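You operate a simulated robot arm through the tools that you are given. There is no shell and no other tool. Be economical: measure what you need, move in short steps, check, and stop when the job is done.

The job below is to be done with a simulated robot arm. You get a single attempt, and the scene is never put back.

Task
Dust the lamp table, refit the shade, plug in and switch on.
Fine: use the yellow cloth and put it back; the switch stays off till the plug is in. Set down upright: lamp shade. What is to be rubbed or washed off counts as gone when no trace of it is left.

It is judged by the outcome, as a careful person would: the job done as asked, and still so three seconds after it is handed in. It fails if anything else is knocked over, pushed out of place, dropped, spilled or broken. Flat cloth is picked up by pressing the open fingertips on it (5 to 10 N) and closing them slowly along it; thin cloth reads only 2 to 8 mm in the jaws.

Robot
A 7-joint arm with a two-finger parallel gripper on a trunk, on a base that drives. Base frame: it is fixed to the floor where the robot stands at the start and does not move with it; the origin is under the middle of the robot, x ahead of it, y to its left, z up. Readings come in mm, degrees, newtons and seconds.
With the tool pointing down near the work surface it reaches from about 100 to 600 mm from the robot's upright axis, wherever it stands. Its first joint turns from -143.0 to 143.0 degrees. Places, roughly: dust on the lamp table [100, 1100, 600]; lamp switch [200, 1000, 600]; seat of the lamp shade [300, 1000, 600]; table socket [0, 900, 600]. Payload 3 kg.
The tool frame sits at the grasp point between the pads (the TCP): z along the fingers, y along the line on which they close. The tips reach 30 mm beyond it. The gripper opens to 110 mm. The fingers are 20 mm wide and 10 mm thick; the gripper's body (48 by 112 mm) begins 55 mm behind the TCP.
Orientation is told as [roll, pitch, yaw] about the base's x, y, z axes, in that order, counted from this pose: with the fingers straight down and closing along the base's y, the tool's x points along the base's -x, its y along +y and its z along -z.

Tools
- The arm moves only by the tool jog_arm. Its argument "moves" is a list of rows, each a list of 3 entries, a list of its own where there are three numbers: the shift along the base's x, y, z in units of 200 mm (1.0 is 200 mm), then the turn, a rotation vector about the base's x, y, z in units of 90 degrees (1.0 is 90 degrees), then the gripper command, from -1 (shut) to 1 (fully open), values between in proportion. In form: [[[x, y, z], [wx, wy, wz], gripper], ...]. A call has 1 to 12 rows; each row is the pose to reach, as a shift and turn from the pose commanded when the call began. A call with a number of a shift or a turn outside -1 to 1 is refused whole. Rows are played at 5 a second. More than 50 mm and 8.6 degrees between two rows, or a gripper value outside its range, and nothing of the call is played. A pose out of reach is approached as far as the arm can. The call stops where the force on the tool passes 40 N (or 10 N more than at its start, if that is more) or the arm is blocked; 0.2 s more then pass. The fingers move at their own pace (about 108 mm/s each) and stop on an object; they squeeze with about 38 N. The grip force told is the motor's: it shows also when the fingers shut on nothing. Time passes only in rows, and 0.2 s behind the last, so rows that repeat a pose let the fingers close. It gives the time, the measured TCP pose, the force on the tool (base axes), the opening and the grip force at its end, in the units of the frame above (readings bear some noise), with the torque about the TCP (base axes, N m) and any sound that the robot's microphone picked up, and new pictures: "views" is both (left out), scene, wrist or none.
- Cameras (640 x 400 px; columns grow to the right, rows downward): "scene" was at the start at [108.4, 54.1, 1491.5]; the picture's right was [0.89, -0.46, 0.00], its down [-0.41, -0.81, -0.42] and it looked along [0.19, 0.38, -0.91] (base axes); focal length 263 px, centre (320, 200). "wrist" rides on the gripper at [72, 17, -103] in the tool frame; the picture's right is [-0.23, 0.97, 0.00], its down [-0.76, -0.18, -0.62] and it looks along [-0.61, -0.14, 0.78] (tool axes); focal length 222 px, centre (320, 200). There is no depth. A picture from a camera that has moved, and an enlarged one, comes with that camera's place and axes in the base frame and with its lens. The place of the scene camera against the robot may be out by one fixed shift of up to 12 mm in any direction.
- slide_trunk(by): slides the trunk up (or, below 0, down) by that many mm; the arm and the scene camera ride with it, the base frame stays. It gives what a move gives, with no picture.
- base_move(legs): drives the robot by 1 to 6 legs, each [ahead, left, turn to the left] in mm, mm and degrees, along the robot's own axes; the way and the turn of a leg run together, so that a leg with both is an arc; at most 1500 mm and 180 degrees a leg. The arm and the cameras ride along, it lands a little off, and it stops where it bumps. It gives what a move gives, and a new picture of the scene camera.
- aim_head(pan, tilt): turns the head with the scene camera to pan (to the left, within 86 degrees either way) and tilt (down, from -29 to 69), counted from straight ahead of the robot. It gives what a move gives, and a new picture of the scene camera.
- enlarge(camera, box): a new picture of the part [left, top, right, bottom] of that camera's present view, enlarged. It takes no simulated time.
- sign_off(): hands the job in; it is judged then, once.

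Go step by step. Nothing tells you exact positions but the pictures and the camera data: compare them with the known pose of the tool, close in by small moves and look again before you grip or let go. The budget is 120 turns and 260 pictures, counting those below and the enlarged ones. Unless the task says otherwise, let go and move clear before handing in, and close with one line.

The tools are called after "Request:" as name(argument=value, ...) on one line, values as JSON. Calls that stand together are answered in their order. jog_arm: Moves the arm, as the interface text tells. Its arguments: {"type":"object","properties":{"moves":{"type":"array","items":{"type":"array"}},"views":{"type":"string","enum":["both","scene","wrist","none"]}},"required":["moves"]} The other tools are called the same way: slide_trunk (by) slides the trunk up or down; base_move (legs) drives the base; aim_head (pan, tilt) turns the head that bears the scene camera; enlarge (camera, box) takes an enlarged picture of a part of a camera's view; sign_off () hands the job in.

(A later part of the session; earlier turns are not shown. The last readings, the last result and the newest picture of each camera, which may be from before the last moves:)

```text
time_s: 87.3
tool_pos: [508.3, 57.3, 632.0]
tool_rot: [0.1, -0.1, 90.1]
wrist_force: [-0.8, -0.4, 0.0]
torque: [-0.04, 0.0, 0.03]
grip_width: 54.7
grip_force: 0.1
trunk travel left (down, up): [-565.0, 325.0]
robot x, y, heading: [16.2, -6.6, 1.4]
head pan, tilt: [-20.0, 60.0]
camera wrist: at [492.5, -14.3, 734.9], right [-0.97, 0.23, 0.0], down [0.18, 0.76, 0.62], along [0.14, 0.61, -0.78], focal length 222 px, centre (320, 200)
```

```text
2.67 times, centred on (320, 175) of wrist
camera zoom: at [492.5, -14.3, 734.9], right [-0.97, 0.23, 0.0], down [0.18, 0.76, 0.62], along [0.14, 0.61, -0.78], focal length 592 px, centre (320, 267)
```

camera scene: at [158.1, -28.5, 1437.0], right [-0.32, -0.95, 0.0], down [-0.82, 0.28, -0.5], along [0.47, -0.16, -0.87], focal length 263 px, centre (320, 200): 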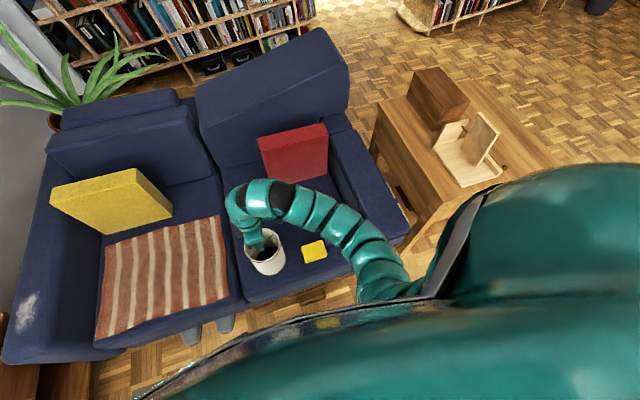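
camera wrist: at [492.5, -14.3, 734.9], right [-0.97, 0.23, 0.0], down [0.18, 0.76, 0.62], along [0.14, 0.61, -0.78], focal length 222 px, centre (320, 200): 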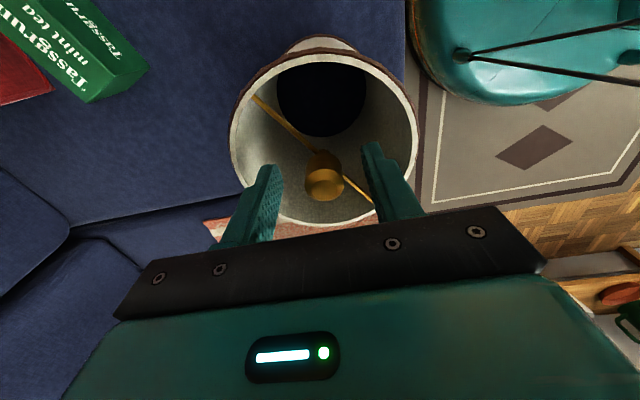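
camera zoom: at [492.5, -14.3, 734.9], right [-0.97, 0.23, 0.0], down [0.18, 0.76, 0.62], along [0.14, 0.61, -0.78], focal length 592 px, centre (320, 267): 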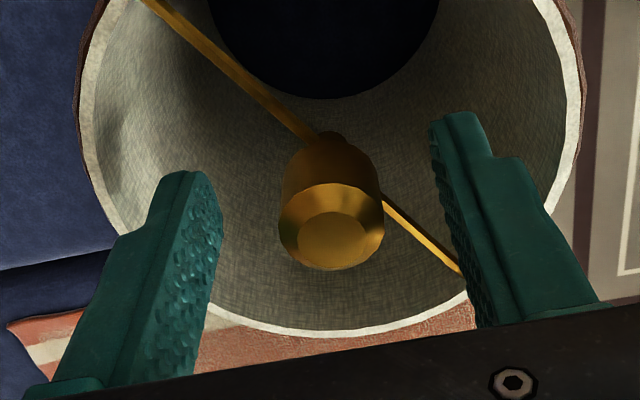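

Knob top ≈ (507, 57.5, 633), bar at ≈588. Descend 8 mm and close.

Request:
jog_arm(moves=[[[0.0, 0.0, -0.04], [0, 0, 0], 0.0], [[0, 0, -0.04], [0, 0, 0], -0.4], [[0, 0, -0.04], [0, 0, 0], -0.6], [[0, 0, -0.04], [0, 0, 0], -1], [[0, 0, -0.04], [0, 0, 0], -1], [[0, 0, -0.04], [0, 0, 0], -1]], views="wrist")

```text
time_s: 88.7
tool_pos: [509.4, 59.0, 624.7]
tool_rot: [0.2, -0.2, 90.2]
wrist_force: [0.6, -0.4, 0.7]
torque: [-0.01, 0.0, -0.01]
grip_width: 20.2
grip_force: 37.9
trunk travel left (down, up): [-565.0, 325.0]
robot x, y, heading: [17.3, -7.4, 1.3]
head pan, tilt: [-20.0, 60.0]
camera wrist: at [492.7, -13.5, 727.2], right [-0.97, 0.23, 0.0], down [0.18, 0.76, 0.62], along [0.14, 0.61, -0.78], focal length 222 px, centre (320, 200)
```

wrist: 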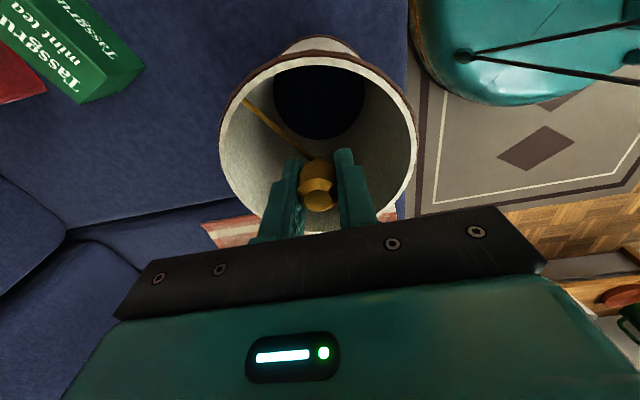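

Knob gripped (20 mm). Lift straight with the trunk, then swing to the right side of the robot for the drive.

Request:
slide_trunk(by=310)

Request:
jog_arm(moves=[[[-0.1, -0.18, 0], [0, 0, 0], -1], [[-0.2, -0.36, 0], [0, 0, 0], -1], [[-0.3, -0.54, 0], [0, 0, 0], -1], [[-0.35, -0.74, 0], [0, 0, 0], -1], [[-0.4, -0.94, 0], [0, 0, 0], -1]], views="both")

```text
time_s: 91.8
tool_pos: [509.0, 58.5, 933.7]
tool_rot: [0.2, -0.2, 90.2]
wrist_force: [0.7, 0.0, -0.6]
torque: [0.02, -0.02, -0.03]
grip_width: 20.2
grip_force: 38.3
trunk travel left (down, up): [-875.0, 15.0]
robot x, y, heading: [13.7, -7.4, 1.3]
head pan, tilt: [-20.0, 60.0]
```

```text
time_s: 93.0
tool_pos: [428.0, -128.8, 933.8]
tool_rot: [0.1, -0.2, 90.3]
wrist_force: [-0.4, -0.3, -0.8]
torque: [-0.02, 0.0, -0.03]
grip_width: 20.8
grip_force: 37.9
trunk travel left (down, up): [-875.0, 15.0]
robot x, y, heading: [17.1, -7.0, 1.6]
head pan, tilt: [-20.0, 60.0]
camera scene: at [157.1, -29.4, 1747.1], right [-0.32, -0.95, 0.0], down [-0.82, 0.28, -0.5], along [0.47, -0.16, -0.87], focal length 263 px, centre (320, 200)
camera wrist: at [411.4, -201.9, 1036.8], right [-0.97, 0.22, 0.0], down [0.18, 0.76, 0.63], along [0.14, 0.61, -0.78], focal length 222 px, centre (320, 200)
```

scene: 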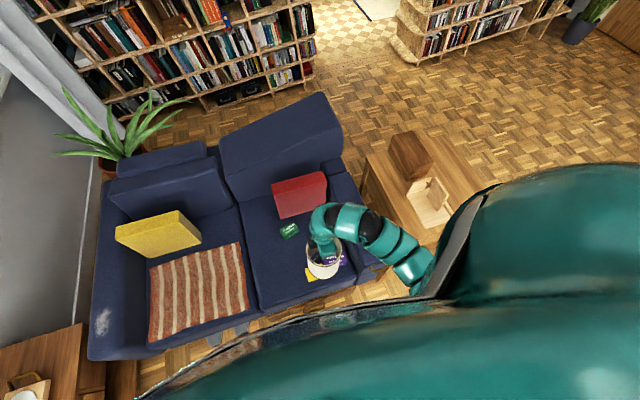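
wrist: 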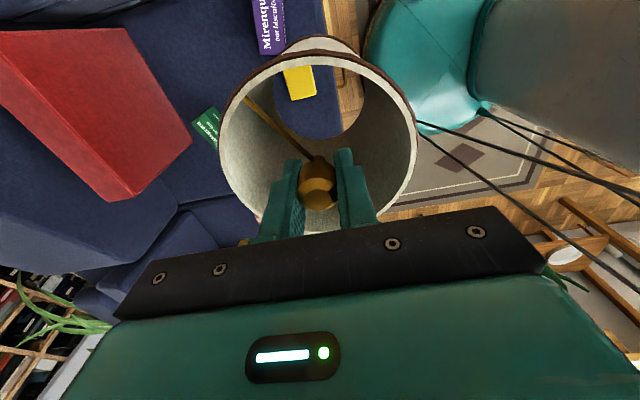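

Request:
base_move(legs=[[20, 470, 0], [0, 0, 88.5]])

Request:
enlarge(camera="scene", box=[200, 140, 456, 300])

```text
time_s: 99.6
tool_pos: [153.2, 872.3, 934.1]
tool_rot: [0.1, -0.2, 178.5]
wrist_force: [-1.0, -0.1, -0.5]
torque: [0.0, 0.01, 0.0]
grip_width: 20.2
grip_force: 38.0
trunk travel left (down, up): [-875.0, 15.0]
robot x, y, heading: [20.9, 463.5, 89.9]
head pan, tilt: [-20.0, 60.0]
camera scene: at [46.8, 605.0, 1747.0], right [0.94, -0.35, 0.0], down [-0.3, -0.81, -0.5], along [0.17, 0.47, -0.87], focal length 263 px, centre (320, 200)
```

scene: 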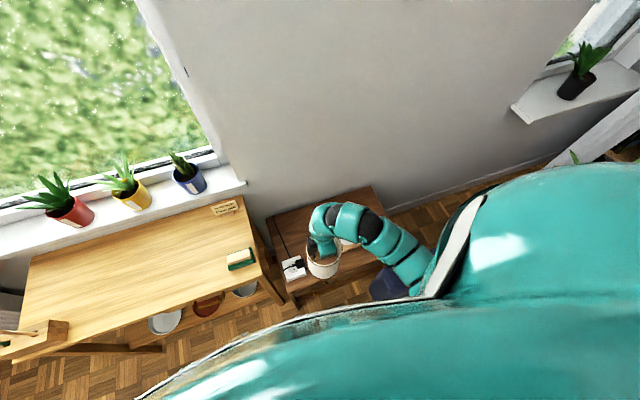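

```text
2.50 times, centred on (328, 220) of scene
camera zoom: at [46.8, 605.0, 1747.0], right [0.94, -0.35, 0.0], down [-0.3, -0.81, -0.5], along [0.17, 0.47, -0.87], focal length 658 px, centre (300, 150)
```

zoom: 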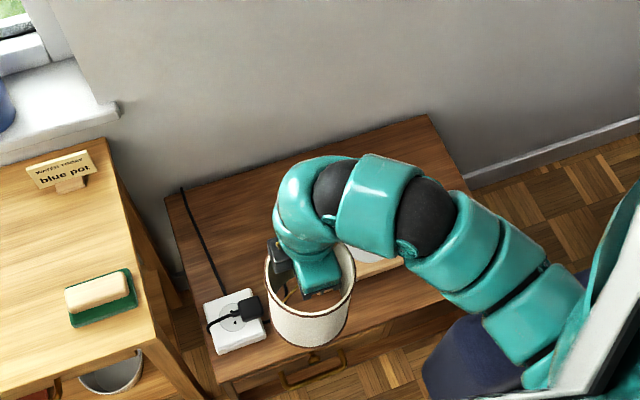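

Request:
base_move(legs=[[108, -20, 0]])

Request:
enlarge(camera="scene", box=[240, 160, 432, 280])

Request:
aim_head(pan=-60, tilt=60)

```text
time_s: 100.8
tool_pos: [174.6, 979.6, 933.8]
tool_rot: [0.2, -0.1, 178.5]
wrist_force: [0.0, 1.1, -1.1]
torque: [-0.01, -0.01, 0.0]
grip_width: 20.4
grip_force: 38.2
trunk travel left (down, up): [-875.0, 15.0]
robot x, y, heading: [46.7, 565.5, 90.0]
head pan, tilt: [-20.0, 60.0]
camera scene: at [67.5, 712.8, 1746.9], right [0.94, -0.34, 0.0], down [-0.3, -0.81, -0.5], along [0.17, 0.47, -0.87], focal length 263 px, centre (320, 200)
```

scene: 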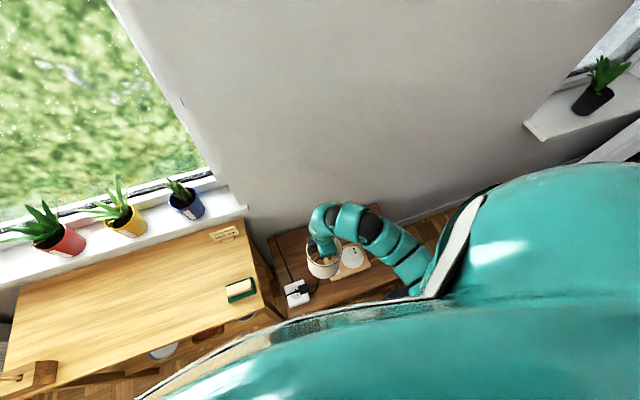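

```text
3.33 times, centred on (336, 220) of scene
camera zoom: at [67.5, 712.8, 1746.9], right [0.94, -0.34, 0.0], down [-0.3, -0.81, -0.5], along [0.17, 0.47, -0.87], focal length 877 px, centre (267, 133)
```

zoom: 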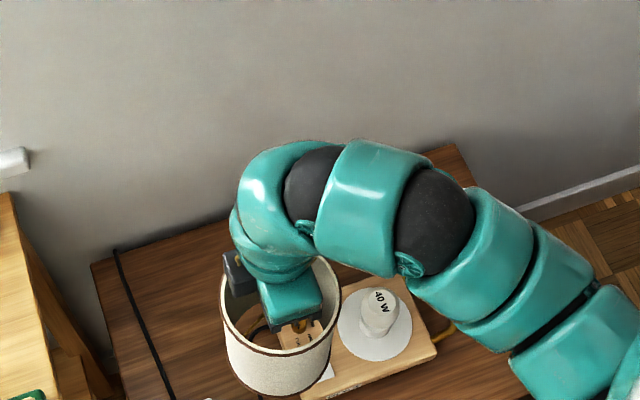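

```text
time_s: 101.8
tool_pos: [174.2, 978.7, 933.8]
tool_rot: [0.1, -0.2, 178.6]
wrist_force: [-0.3, 0.0, -1.0]
torque: [-0.02, 0.0, -0.01]
grip_width: 20.3
grip_force: 38.7
trunk travel left (down, up): [-875.0, 15.0]
robot x, y, heading: [42.0, 570.7, 90.0]
head pan, tilt: [-60.0, 60.0]
camera scene: at [102.0, 681.7, 1747.0], right [0.5, -0.87, 0.0], down [-0.75, -0.43, -0.5], along [0.43, 0.25, -0.87], focal length 263 px, centre (320, 200)
```

scene: 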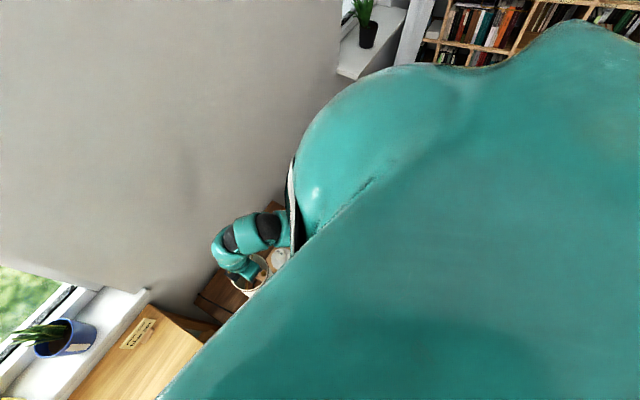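

Scene-camera calibration against the held shade is good (≤3 mm); the lamp disc is centred at ≈(326,1010). Move the shade above it, with extra height.

Request:
slide_trunk(by=14)

Request:
aim_head(pan=-20, tilt=55)

Request:
jog_arm(moves=[[[0.2, 0.04, 0], [0, 0, 0], -1], [[0.4, 0.08, 0], [0, 0, 0], -1], [[0.6, 0.12, 0], [0, 0, 0], -1], [[0.76, 0.155, 0], [0, 0, 0], -1]], views="both")

Request:
enlarge(camera="wrist", box=[200, 30, 440, 240])

Request:
enlarge(camera="scene", box=[260, 160, 452, 280])

```text
time_s: 102.5
tool_pos: [174.2, 979.4, 947.5]
tool_rot: [0.1, -0.3, 178.6]
wrist_force: [-0.7, 0.1, -1.2]
torque: [-0.01, 0.04, 0.01]
grip_width: 20.1
grip_force: 38.5
trunk travel left (down, up): [-889.0, 1.0]
robot x, y, heading: [42.5, 568.9, 90.0]
head pan, tilt: [-60.0, 60.0]
```

```text
time_s: 103.5
tool_pos: [175.2, 979.7, 948.4]
tool_rot: [0.1, -0.2, 178.6]
wrist_force: [0.4, 0.5, -0.9]
torque: [-0.01, 0.03, -0.01]
grip_width: 20.4
grip_force: 38.1
trunk travel left (down, up): [-889.0, 1.0]
robot x, y, heading: [43.3, 566.4, 90.2]
head pan, tilt: [-20.0, 55.0]
camera scene: at [69.1, 716.2, 1767.1], right [0.94, -0.34, 0.0], down [-0.28, -0.77, -0.57], along [0.2, 0.54, -0.82], focal length 263 px, centre (320, 200)
```

scene: 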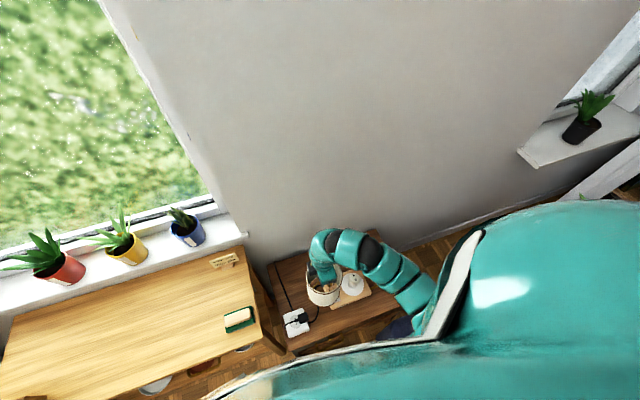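

```text
time_s: 104.5
tool_pos: [325.4, 1010.7, 946.4]
tool_rot: [0.2, -0.3, 178.7]
wrist_force: [0.9, 0.1, -0.5]
torque: [0.0, 0.0, -0.04]
grip_width: 20.2
grip_force: 38.1
trunk travel left (down, up): [-889.0, 1.0]
robot x, y, heading: [44.3, 566.3, 89.8]
head pan, tilt: [-20.0, 55.0]
camera scene: at [69.5, 716.4, 1767.0], right [0.94, -0.34, 0.0], down [-0.28, -0.77, -0.57], along [0.2, 0.54, -0.82], focal length 263 px, centre (320, 200)
camera wrist: at [398.1, 992.6, 1048.9], right [-0.25, -0.97, 0.0], down [-0.76, 0.2, 0.62], along [-0.61, 0.15, -0.78], focal length 222 px, centre (320, 200)
```

scene: 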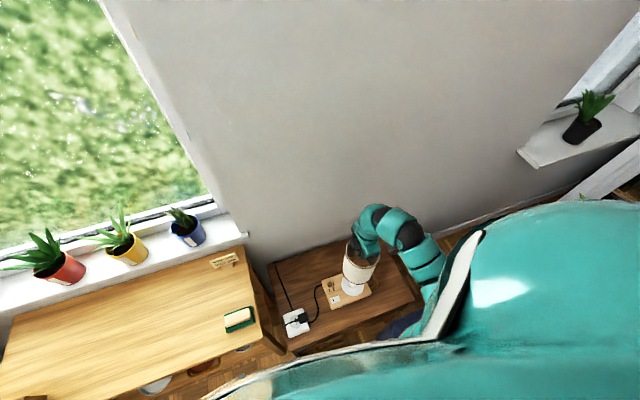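
wrist: 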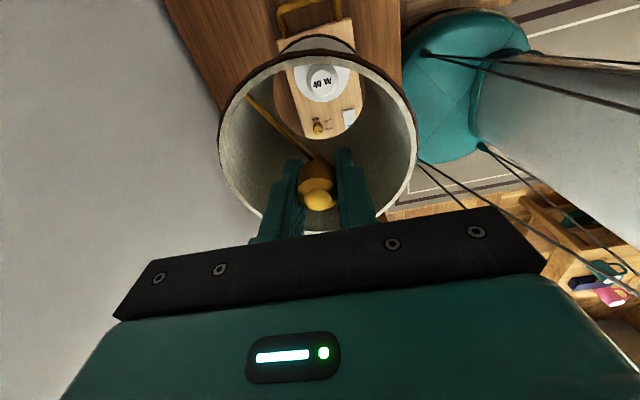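

```text
1.90 times, centred on (320, 135) of wrist
camera zoom: at [398.1, 992.6, 1048.9], right [-0.25, -0.97, 0.0], down [-0.76, 0.2, 0.62], along [-0.61, 0.15, -0.78], focal length 423 px, centre (320, 324)
```

zoom: 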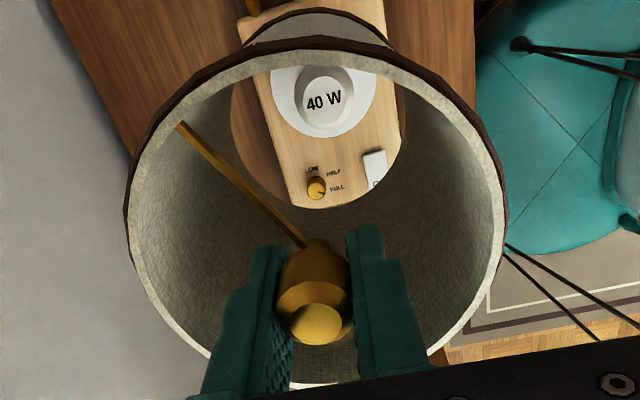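

```text
3.33 times, centred on (356, 220) of scene
camera zoom: at [69.5, 716.4, 1767.0], right [0.94, -0.34, 0.0], down [-0.28, -0.77, -0.57], along [0.2, 0.54, -0.82], focal length 877 px, centre (200, 133)
```

zoom: 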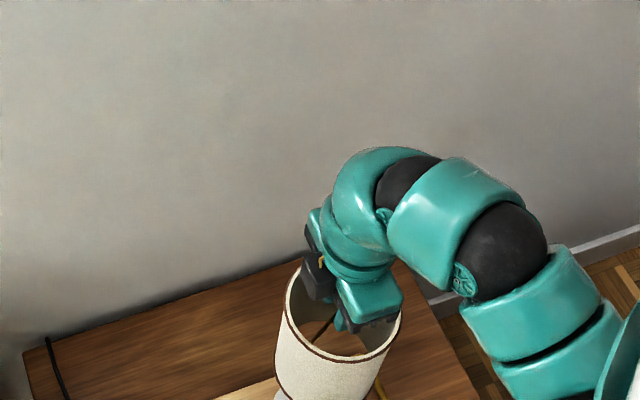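

Through the shade I see the bulb; lamp axis ≈(328,1005). Correct and lower with the trunk in two steps.

Request:
jog_arm(moves=[[[0.012, -0.028, 0], [0, 0, 0], -1], [[0.012, -0.028, 0], [0, 0, 0], -1]], views="none")

Request:
slide_trunk(by=-120)

Request:
jog_arm(moves=[[[0, 0, 0], [0, 0, 0], -1]], views="both")

Request:
enlarge(camera="wrist", box=[200, 30, 440, 240])

Request:
enlarge(camera="scene", box=[280, 180, 440, 300])

```text
time_s: 105.1
tool_pos: [328.5, 1004.6, 946.1]
tool_rot: [0.1, -0.2, 178.5]
wrist_force: [0.1, -0.8, -0.7]
torque: [0.03, 0.0, -0.01]
grip_width: 20.2
grip_force: 38.1
trunk travel left (down, up): [-889.0, 1.0]
robot x, y, heading: [43.3, 572.6, 89.8]
head pan, tilt: [-20.0, 55.0]
```

```text
time_s: 106.6
tool_pos: [328.8, 1004.4, 827.3]
tool_rot: [0.1, -0.2, 178.6]
wrist_force: [0.4, 0.7, -1.2]
torque: [-0.04, -0.02, -0.01]
grip_width: 20.5
grip_force: 38.1
trunk travel left (down, up): [-769.0, 121.0]
robot x, y, heading: [43.0, 569.4, 90.1]
head pan, tilt: [-20.0, 55.0]
```

```text
time_s: 107.0
tool_pos: [327.7, 1004.0, 826.4]
tool_rot: [0.1, -0.2, 178.6]
wrist_force: [-0.5, -0.5, -1.1]
torque: [-0.02, 0.02, -0.01]
grip_width: 20.3
grip_force: 37.8
trunk travel left (down, up): [-769.0, 121.0]
robot x, y, heading: [47.7, 568.3, 90.0]
head pan, tilt: [-20.0, 55.0]
camera scene: at [69.1, 716.2, 1647.1], right [0.94, -0.34, 0.0], down [-0.28, -0.77, -0.57], along [0.2, 0.54, -0.82], focal length 263 px, centre (320, 200)
camera wrist: at [400.1, 986.4, 929.7], right [-0.25, -0.97, 0.0], down [-0.75, 0.2, 0.63], along [-0.61, 0.15, -0.78], focal length 222 px, centre (320, 200)
```

scene: 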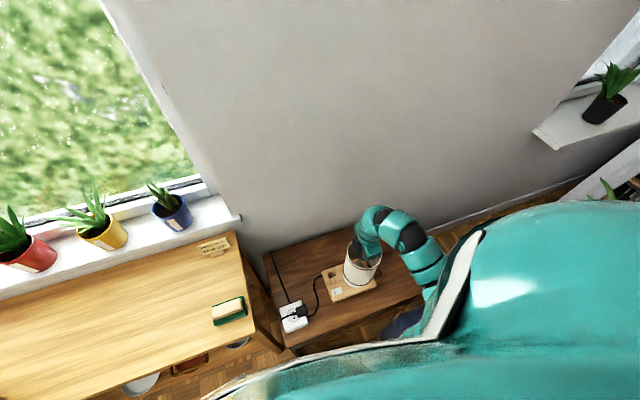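
wrist: 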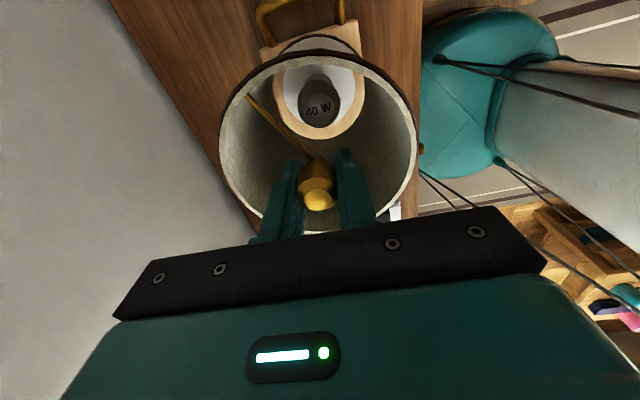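

```text
1.90 times, centred on (320, 135) of wrist
camera zoom: at [400.1, 986.4, 929.7], right [-0.25, -0.97, 0.0], down [-0.75, 0.2, 0.63], along [-0.61, 0.15, -0.78], focal length 423 px, centre (320, 324)
```

zoom: 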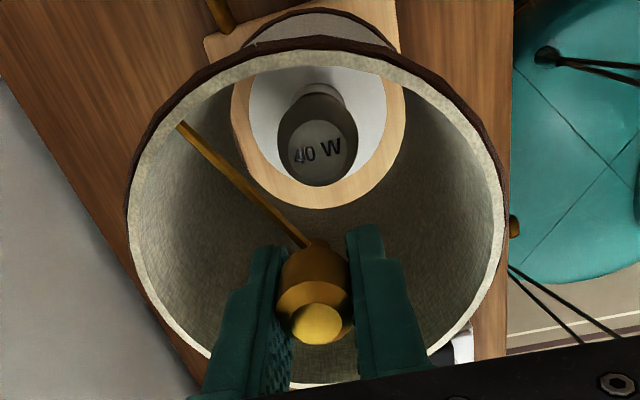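

```text
3.33 times, centred on (360, 240) of scene
camera zoom: at [69.1, 716.2, 1647.1], right [0.94, -0.34, 0.0], down [-0.28, -0.77, -0.57], along [0.2, 0.54, -0.82], focal length 877 px, centre (187, 67)
```

zoom: 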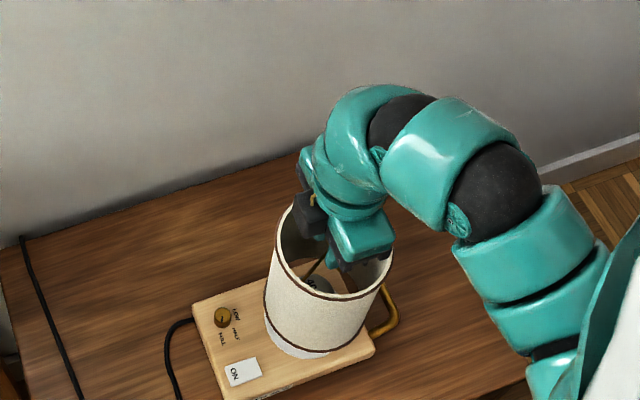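

The shade hangs around the bulb, nearly centred. Small correction, then lower more and re-check.

Request:
jog_arm(moves=[[[-0.004, 0.009, -0.1], [0, 0, 0], -1], [[-0.004, 0.009, -0.19], [0, 0, 0], -1], [[-0.004, 0.009, -0.19], [0, 0, 0], -1]], views="both")

Request:
enlarge(camera="wrist", box=[240, 50, 400, 150])

Request:
enlarge(camera="scene", box=[320, 230, 400, 310])

```text
time_s: 107.8
tool_pos: [327.4, 1006.3, 788.3]
tool_rot: [0.1, -0.3, 178.6]
wrist_force: [0.1, -0.3, -1.1]
torque: [0.01, -0.02, 0.02]
grip_width: 20.5
grip_force: 38.8
trunk travel left (down, up): [-769.0, 121.0]
robot x, y, heading: [42.9, 568.6, 90.0]
head pan, tilt: [-20.0, 55.0]
camera scene: at [69.1, 716.2, 1647.1], right [0.94, -0.34, 0.0], down [-0.28, -0.77, -0.57], along [0.2, 0.54, -0.82], focal length 263 px, centre (320, 200)
camera wrist: at [399.1, 988.1, 891.4], right [-0.25, -0.97, 0.0], down [-0.75, 0.2, 0.63], along [-0.61, 0.15, -0.78], focal length 222 px, centre (320, 200)
```

scene: 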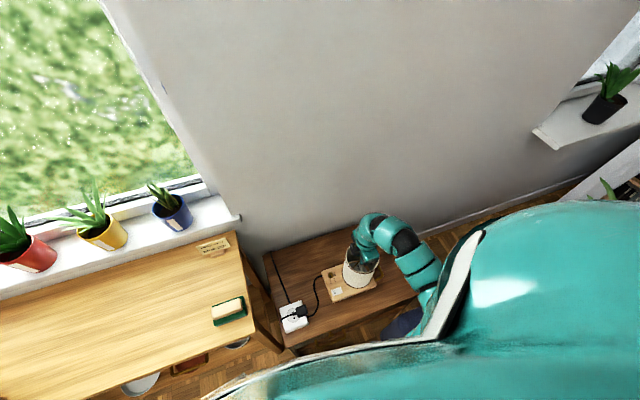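
wrist: 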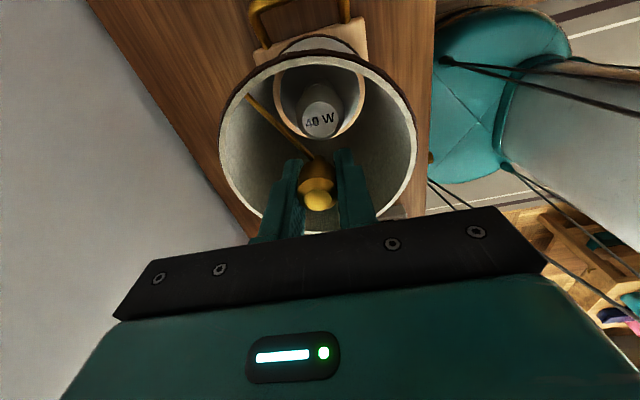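

```text
4.00 times, centred on (320, 100) of wrist
camera zoom: at [399.1, 988.1, 891.4], right [-0.25, -0.97, 0.0], down [-0.75, 0.2, 0.63], along [-0.61, 0.15, -0.78], focal length 888 px, centre (320, 600)
```

zoom: 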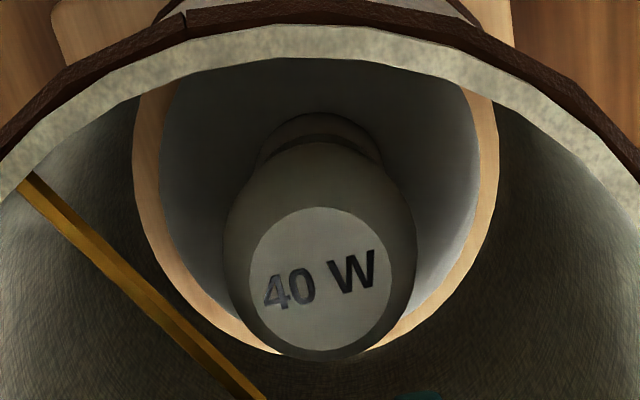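

```text
5.00 times, centred on (360, 270) of scene
camera zoom: at [69.1, 716.2, 1647.1], right [0.94, -0.34, 0.0], down [-0.28, -0.77, -0.57], along [0.2, 0.54, -0.82], focal length 1316 px, centre (120, -150)
```

zoom: 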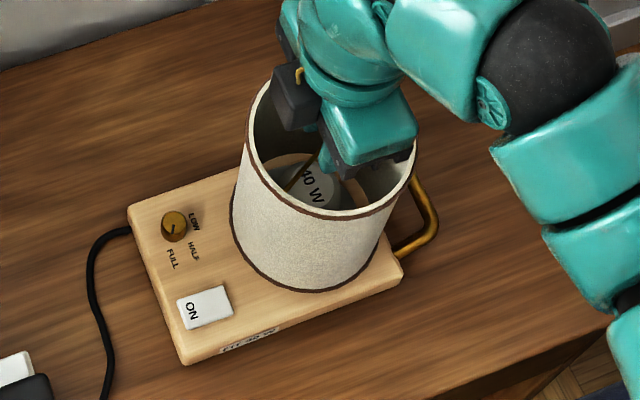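

Small centring correction (-2.5, -1.5), then lower until contact.

Request:
jog_arm(moves=[[[-0.012, -0.007, 0], [0, 0, 0], -1], [[-0.012, -0.007, -0.03], [0, 0, 0], -1], [[-0.012, -0.007, -0.05], [0, 0, 0], -1], [[-0.012, -0.007, -0.05], [0, 0, 0], -1]], views="none")

```text
time_s: 108.8
tool_pos: [323.7, 1005.3, 779.3]
tool_rot: [0.2, -0.3, 178.6]
wrist_force: [0.6, 0.3, -0.9]
torque: [-0.01, 0.0, -0.03]
grip_width: 20.3
grip_force: 37.8
trunk travel left (down, up): [-769.0, 121.0]
robot x, y, heading: [45.2, 567.6, 90.2]
head pan, tilt: [-20.0, 55.0]
```

Request:
jog_arm(moves=[[[0, 0, -0.01], [0, 0, 0], -1], [[0, 0, -0.02], [0, 0, 0], -1], [[0, 0, -0.03], [0, 0, 0], -1], [[0, 0, -0.03], [0, 0, 0], -1]], views="none")

```text
time_s: 109.8
tool_pos: [325.0, 1004.3, 774.5]
tool_rot: [0.0, -0.1, 178.6]
wrist_force: [-0.4, -1.7, 8.6]
torque: [-0.01, -0.06, 0.01]
grip_width: 20.6
grip_force: 38.4
trunk travel left (down, up): [-769.0, 121.0]
robot x, y, heading: [41.3, 569.0, 90.0]
head pan, tilt: [-20.0, 55.0]
```

Request:
enlarge(camera="scene", box=[320, 230, 400, 310])

Request:
enlarge(camera="wrist", box=[240, 50, 400, 150])

```text
5.00 times, centred on (360, 270) of scene
camera zoom: at [68.6, 715.3, 1647.3], right [0.94, -0.34, 0.0], down [-0.28, -0.77, -0.57], along [0.2, 0.54, -0.82], focal length 1316 px, centre (120, -150)
```

zoom: 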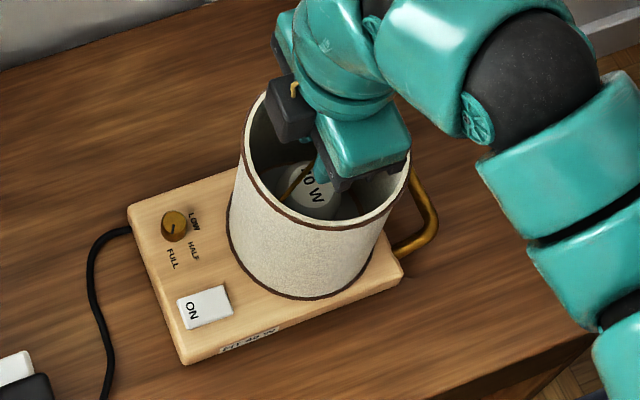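

```text
4.00 times, centred on (320, 100) of wrist
camera zoom: at [396.6, 986.5, 876.5], right [-0.25, -0.97, 0.0], down [-0.76, 0.2, 0.63], along [-0.61, 0.16, -0.78], focal length 888 px, centre (320, 600)
```

zoom: 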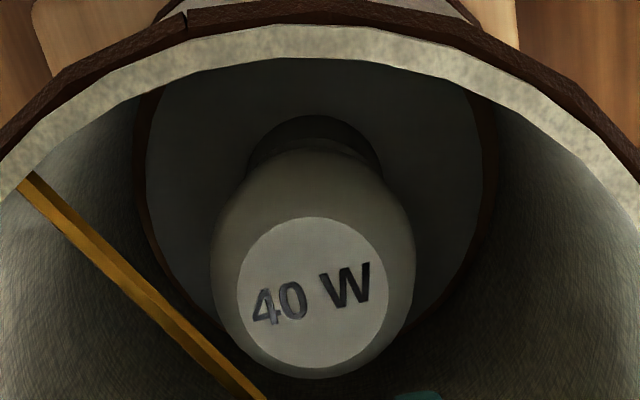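

Contact is symmetric (no torque) and the shade encloses the seat disc evenly. Release gently and look.

Request:
jog_arm(moves=[[[0, 0, 0.003], [0, 0, 0], -1], [[0, 0, 0.003], [0, 0, 0], -0.5], [[0, 0, 0.003], [0, 0, 0], -0.2], [[0, 0, 0.003], [0, 0, 0], -0.2]], views="none")

Request:
enlarge(camera="wrist", box=[200, 30, 440, 240])

Request:
enlarge(camera="scene", box=[320, 230, 400, 310])

```text
time_s: 110.8
tool_pos: [324.0, 1005.1, 774.3]
tool_rot: [0.1, -0.2, 178.6]
wrist_force: [-0.6, -0.3, -0.8]
torque: [0.0, 0.04, -0.01]
grip_width: 44.2
grip_force: 0.1
trunk travel left (down, up): [-769.0, 121.0]
robot x, y, heading: [44.3, 568.8, 90.2]
head pan, tilt: [-20.0, 55.0]
```

```text
1.90 times, centred on (320, 135) of wrist
camera zoom: at [397.0, 986.7, 876.2], right [-0.25, -0.97, 0.0], down [-0.76, 0.2, 0.63], along [-0.61, 0.16, -0.78], focal length 423 px, centre (320, 324)
```

zoom: 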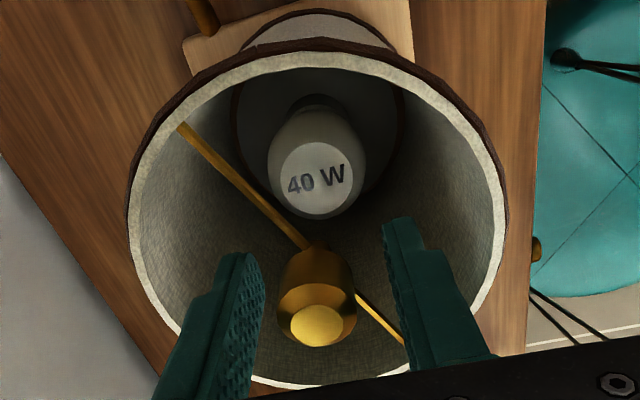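

```text
5.00 times, centred on (360, 270) of scene
camera zoom: at [69.0, 716.0, 1647.1], right [0.94, -0.34, 0.0], down [-0.28, -0.77, -0.57], along [0.2, 0.54, -0.82], focal length 1316 px, centre (120, -150)
```

zoom: 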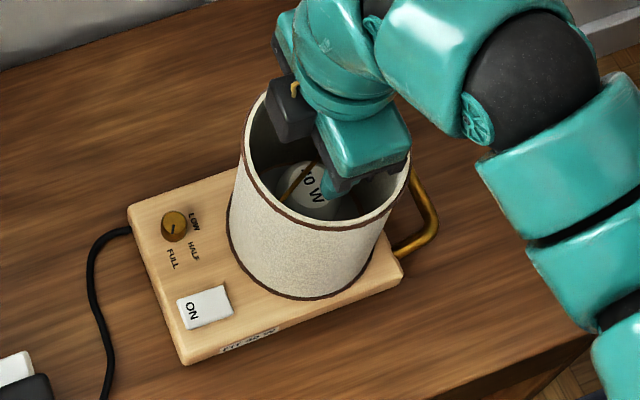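

Shade stands upright on its seat. Rise clear and go look at the plug and socket.

Request:
slide_trunk(by=110)

Request:
jog_arm(moves=[[[-0.2, -0.05, 0], [0, 0, 0], -0.2], [[-0.4, -0.1, 0], [0, 0, 0], -0.2], [[-0.6, -0.15, 0], [0, 0, 0], -0.2], [[-0.8, -0.2, 0], [0, 0, 0], 0], [[-1.0, -0.2, 0], [0, 0, 0], 0]], views="both")

Request:
enlarge(camera="scene", box=[250, 260, 346, 350])

```text
time_s: 112.2
tool_pos: [324.4, 1005.6, 883.8]
tool_rot: [0.1, -0.2, 178.5]
wrist_force: [-0.6, -0.7, -0.3]
torque: [0.01, -0.01, -0.01]
grip_width: 44.0
grip_force: 0.0
trunk travel left (down, up): [-879.0, 11.0]
robot x, y, heading: [41.4, 565.4, 89.9]
head pan, tilt: [-20.0, 55.0]
```

```text
time_s: 113.5
tool_pos: [122.9, 964.1, 883.3]
tool_rot: [0.1, -0.3, 178.6]
wrist_force: [-0.4, 0.4, -0.1]
torque: [-0.03, 0.01, 0.0]
grip_width: 55.1
grip_force: 0.1
trunk travel left (down, up): [-879.0, 11.0]
robot x, y, heading: [41.5, 569.1, 90.0]
head pan, tilt: [-20.0, 55.0]
camera scene: at [68.0, 716.8, 1757.0], right [0.94, -0.34, 0.0], down [-0.28, -0.77, -0.57], along [0.2, 0.54, -0.82], focal length 263 px, centre (320, 200)
camera wrist: at [195.1, 945.9, 986.2], right [-0.25, -0.97, 0.0], down [-0.76, 0.2, 0.62], along [-0.61, 0.16, -0.78], focal length 222 px, centre (320, 200)
```

scene: 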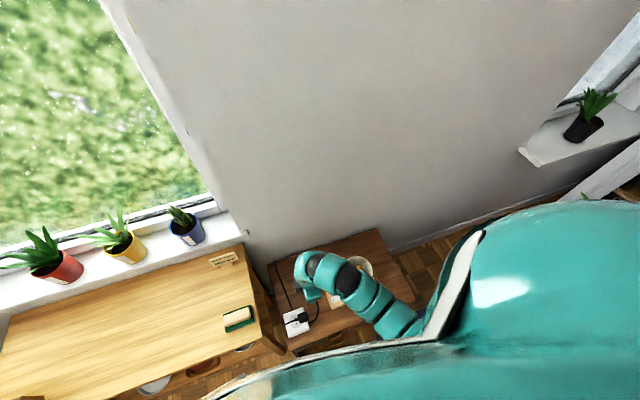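
wrist: 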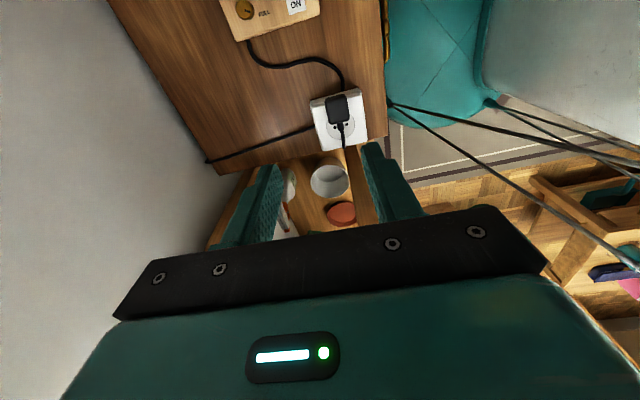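

```text
4.44 times, centred on (298, 305) of scene
camera zoom: at [68.0, 716.8, 1757.0], right [0.94, -0.34, 0.0], down [-0.28, -0.77, -0.57], along [0.2, 0.54, -0.82], focal length 1170 px, centre (418, -267)
```

zoom: 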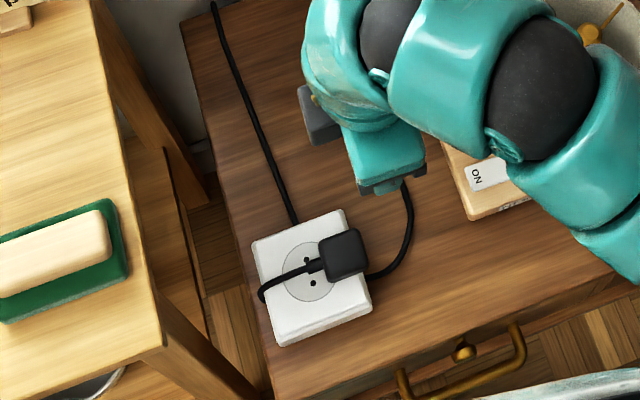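

Request:
slide_trunk(by=-80)

Request:
jog_arm(moves=[[[0.05, -0.05, -0.2], [0, 0, 0], 0], [[0.13, -0.09, -0.4], [0, 0, 0], 0], [[0.13, -0.09, -0.5], [0, 0, 0], 0]], views="both")

Request:
enlarge(camera="wrist", box=[240, 90, 432, 210])

Request:
enlarge(camera="scene", box=[250, 260, 330, 340])

```text
time_s: 114.6
tool_pos: [124.1, 963.1, 803.9]
tool_rot: [0.0, -0.3, 178.5]
wrist_force: [-1.0, 0.3, -0.5]
torque: [-0.02, -0.02, -0.01]
grip_width: 54.9
grip_force: 0.0
trunk travel left (down, up): [-799.0, 91.0]
robot x, y, heading: [45.0, 565.2, 89.8]
head pan, tilt: [-20.0, 55.0]
```

```text
time_s: 115.4
tool_pos: [150.8, 946.5, 704.7]
tool_rot: [0.1, -0.2, 178.5]
wrist_force: [-0.2, -0.2, -0.4]
torque: [0.02, -0.02, -0.02]
grip_width: 54.9
grip_force: 0.1
trunk travel left (down, up): [-799.0, 91.0]
robot x, y, heading: [41.6, 571.8, 89.8]
head pan, tilt: [-20.0, 55.0]
camera scene: at [68.9, 716.3, 1677.1], right [0.94, -0.34, 0.0], down [-0.28, -0.77, -0.57], along [0.2, 0.54, -0.82], focal length 263 px, centre (320, 200)
camera wrist: at [222.6, 927.7, 807.2], right [-0.25, -0.97, 0.0], down [-0.75, 0.2, 0.63], along [-0.61, 0.16, -0.78], focal length 222 px, centre (320, 200)
```

scene: 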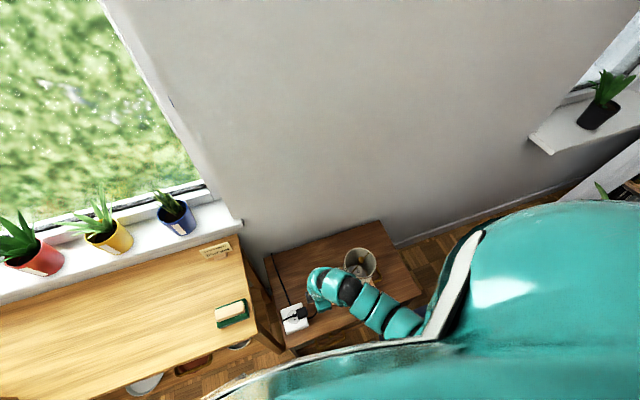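
wrist: 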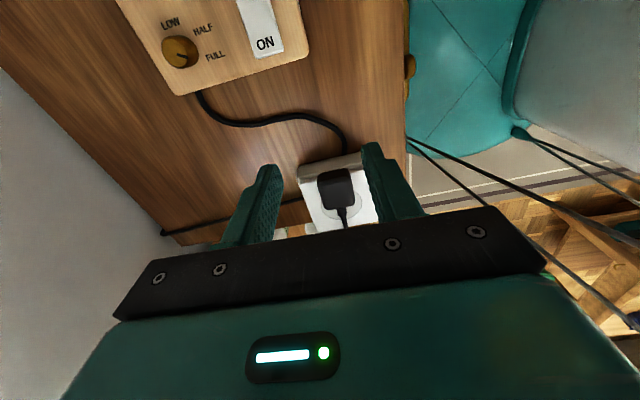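

```text
3.33 times, centred on (336, 150) of wrist
camera zoom: at [222.6, 927.7, 807.2], right [-0.25, -0.97, 0.0], down [-0.75, 0.2, 0.63], along [-0.61, 0.16, -0.78], focal length 740 px, centre (267, 367)
```

zoom: 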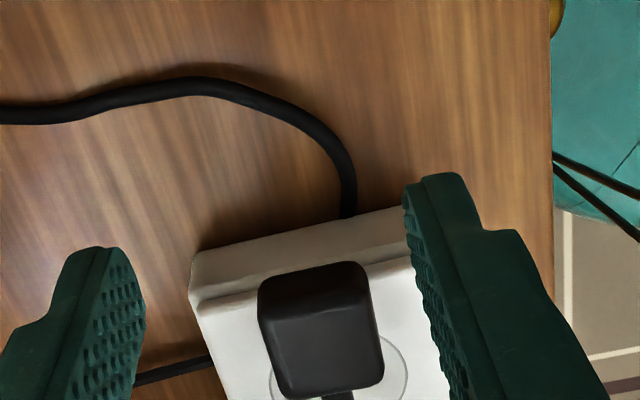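

```text
5.00 times, centred on (290, 300) of scene
camera zoom: at [68.9, 716.3, 1677.1], right [0.94, -0.34, 0.0], down [-0.28, -0.77, -0.57], along [0.2, 0.54, -0.82], focal length 1316 px, centre (470, -300)
```

zoom: 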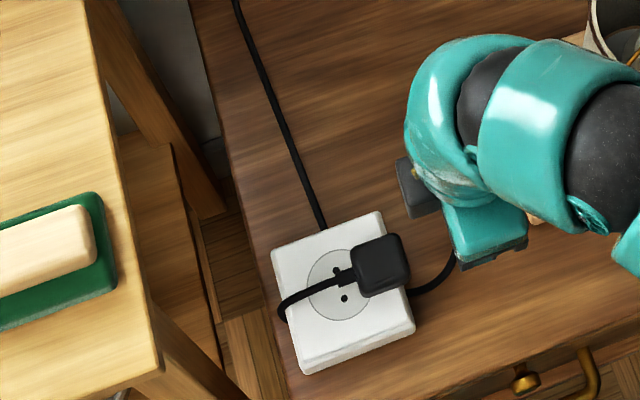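

The plug appears to sit on the socket box without its prongs in the holes. I need a flatter view, so I tilt the gripper.

Request:
jog_arm(moves=[[[0.0, -0.05, 0], [0, 0.08, 0], 0], [[0.0, -0.1, 0], [0, 0.16, 0], 0], [[0.0, -0.1, 0], [0, 0.24, 0], 0], [[0.0, -0.1, -0.05], [0, 0.31, 0], 0], [[0.0, -0.1, -0.1], [0, 0.36, 0], 0]], views="both")

Request:
enlarge(camera="wrist", box=[240, 60, 432, 210])

```text
time_s: 116.6
tool_pos: [150.2, 924.2, 684.1]
tool_rot: [1.0, -32.7, 178.3]
wrist_force: [0.3, -0.7, 0.4]
torque: [-0.02, -0.02, -0.02]
grip_width: 55.2
grip_force: 0.1
trunk travel left (down, up): [-799.0, 91.0]
robot x, y, heading: [45.2, 569.3, 90.0]
head pan, tilt: [-20.0, 55.0]
camera scene: at [69.1, 716.2, 1677.1], right [0.94, -0.34, 0.0], down [-0.28, -0.77, -0.57], along [0.2, 0.54, -0.82], focal length 263 px, centre (320, 200)
camera wrist: at [266.1, 907.2, 731.6], right [-0.21, -0.97, 0.14], down [-0.3, 0.2, 0.93], along [-0.93, 0.15, -0.33], focal length 222 px, centre (320, 200)
```

scene: 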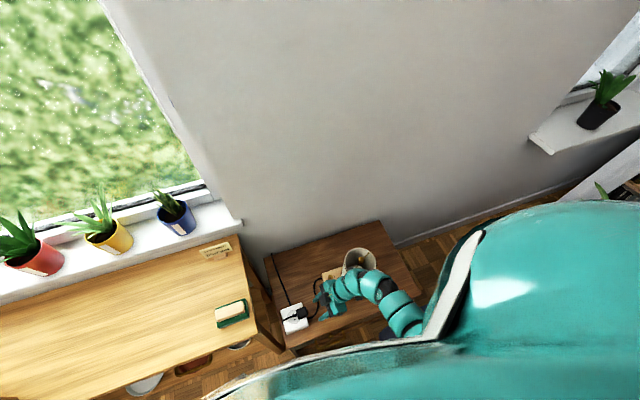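
wrist: 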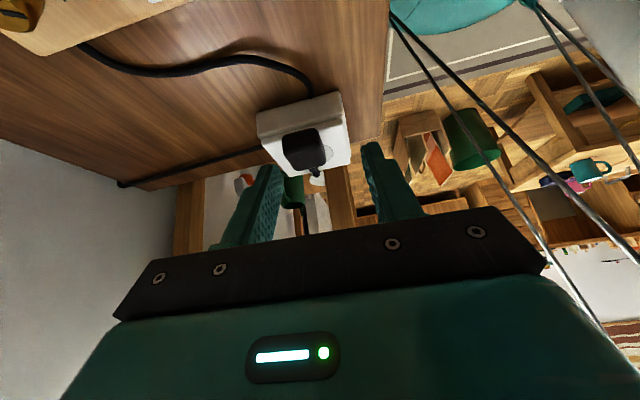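

```text
2.67 times, centred on (336, 135) of wrist
camera zoom: at [266.1, 907.2, 731.6], right [-0.21, -0.97, 0.14], down [-0.3, 0.2, 0.93], along [-0.93, 0.15, -0.33], focal length 592 px, centre (277, 373)
```

zoom: 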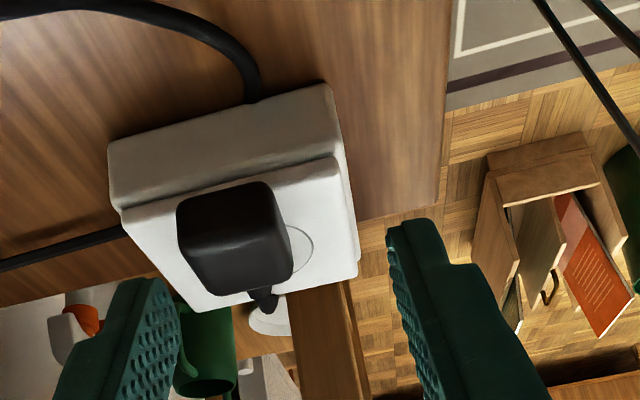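

Request:
enlarge(camera="wrist", box=[270, 110, 350, 190])

Request:
enlarge(camera="scene", box=[278, 296, 318, 336])

```text
5.00 times, centred on (310, 150) of wrist
camera zoom: at [266.1, 907.2, 731.6], right [-0.21, -0.97, 0.14], down [-0.3, 0.2, 0.93], along [-0.93, 0.15, -0.33], focal length 1111 px, centre (370, 450)
```

zoom: 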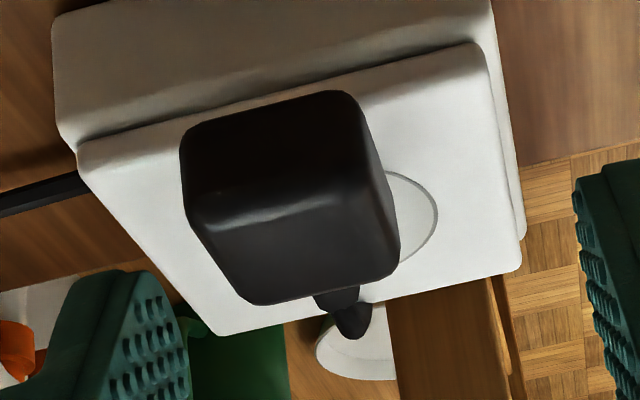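

```text
10.00 times, centred on (298, 316) of scene
camera zoom: at [69.1, 716.2, 1677.1], right [0.94, -0.34, 0.0], down [-0.28, -0.77, -0.57], along [0.2, 0.54, -0.82], focal length 2631 px, centre (540, -960)
```

zoom: 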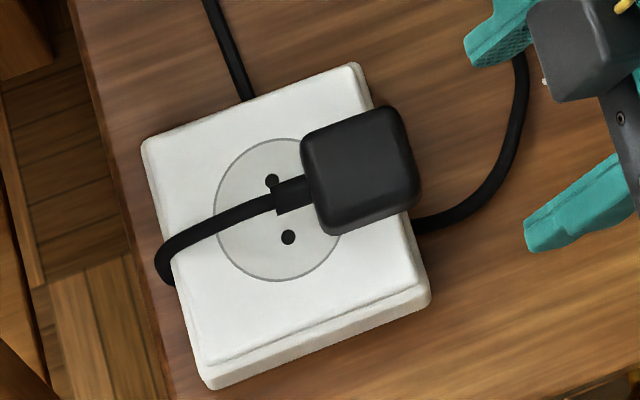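

Request:
enlarge(camera="wrist", box=[288, 122, 328, 152])

```text
13.33 times, centred on (308, 137) of wrist
camera zoom: at [266.1, 907.2, 731.6], right [-0.21, -0.97, 0.14], down [-0.3, 0.2, 0.93], along [-0.93, 0.15, -0.33], focal length 2962 px, centre (480, 1040)
```

zoom: 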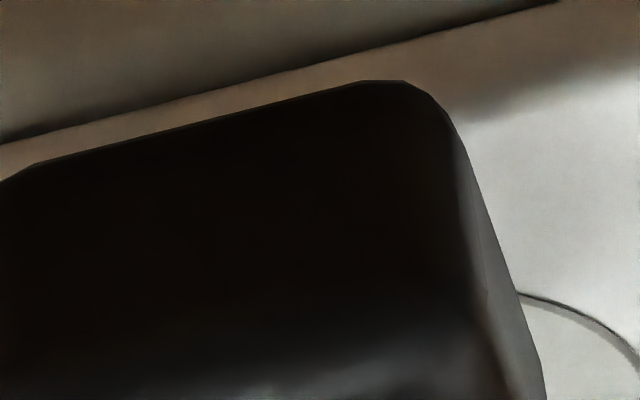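

I'll return to vertical above the plug (≈(85,946), top ≈625) and inspect before gripping.

Request:
jog_arm(moves=[[[0.0, 0.03, 0.1], [0, -0.08, 0], 0], [[-0.08, 0.06, 0.1], [0, -0.16, 0], 0], [[-0.16, 0.11, 0.1], [0, -0.24, 0], 0], [[-0.25, 0.11, 0.1], [0, -0.3, 0.008], 0], [[-0.325, 0.11, 0.08], [0, -0.362, 0.016], 0]], views="wrist")

Request:
enlarge(camera="wrist", box=[240, 90, 432, 240])

```text
time_s: 117.8
tool_pos: [84.8, 947.0, 699.5]
tool_rot: [0.4, 0.2, 180.0]
wrist_force: [0.8, 0.1, 0.7]
torque: [0.0, 0.02, 0.0]
grip_width: 54.9
grip_force: 0.1
trunk travel left (down, up): [-799.0, 91.0]
robot x, y, heading: [43.0, 570.9, 89.9]
head pan, tilt: [-20.0, 55.0]
camera wrist: at [156.4, 932.1, 803.6], right [-0.23, -0.97, 0.01], down [-0.76, 0.18, 0.62], along [-0.6, 0.14, -0.79], focal length 222 px, centre (320, 200)
```

wrist: 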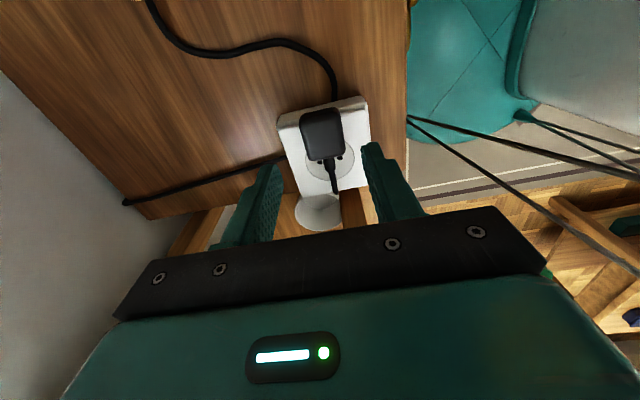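

```text
2.67 times, centred on (336, 165) of wrist
camera zoom: at [156.4, 932.1, 803.6], right [-0.23, -0.97, 0.01], down [-0.76, 0.18, 0.62], along [-0.6, 0.14, -0.79], focal length 592 px, centre (277, 293)
```

zoom: 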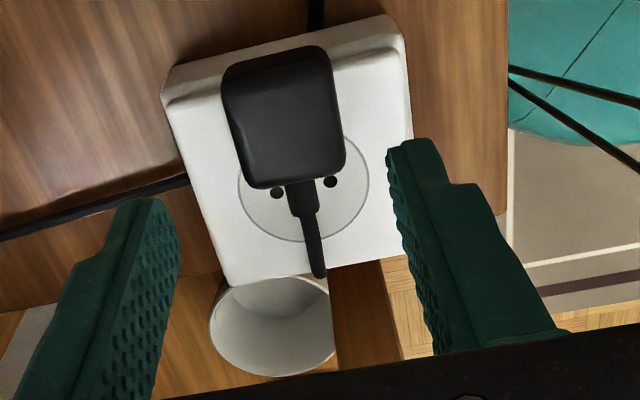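

Holes are centred at ≈(49,947), spaced along y; plug body centre ≈(82,946). Descend to straddle the plug in y.

Request:
jog_arm(moves=[[[-0.008, -0.003, -0.15], [0.004, 0, 0], 0], [[-0.014, -0.005, -0.28], [0.004, 0.002, 0], 0], [[-0.014, -0.005, -0.28], [0.004, 0.002, 0], 0]], views="wrist")

Request:
enlarge(camera="wrist", box=[240, 90, 432, 240])

```text
time_s: 118.6
tool_pos: [83.1, 946.6, 644.6]
tool_rot: [0.1, -0.2, 180.0]
wrist_force: [-0.5, 0.3, -0.2]
torque: [0.02, 0.01, 0.0]
grip_width: 55.1
grip_force: 0.1
trunk travel left (down, up): [-799.0, 91.0]
robot x, y, heading: [42.3, 570.4, 89.7]
head pan, tilt: [-20.0, 55.0]
camera wrist: at [154.8, 929.5, 747.4], right [-0.23, -0.97, 0.0], down [-0.76, 0.18, 0.63], along [-0.61, 0.14, -0.78], focal length 222 px, centre (320, 200)
```

wrist: 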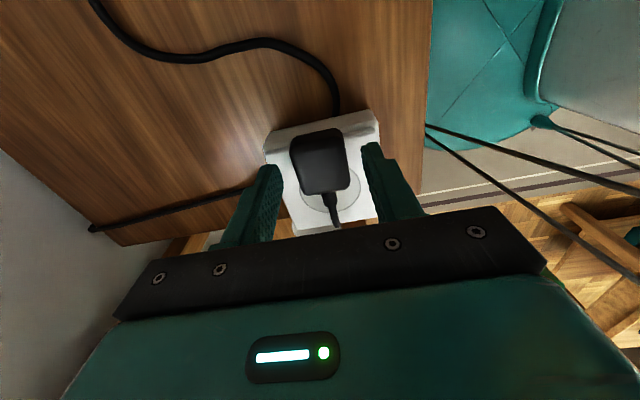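

```text
2.67 times, centred on (336, 165) of wrist
camera zoom: at [154.8, 929.5, 747.4], right [-0.23, -0.97, 0.0], down [-0.76, 0.18, 0.63], along [-0.61, 0.14, -0.78], focal length 592 px, centre (277, 293)
```

zoom: 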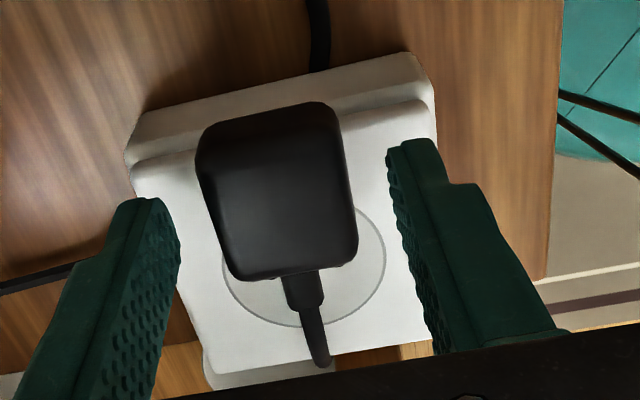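

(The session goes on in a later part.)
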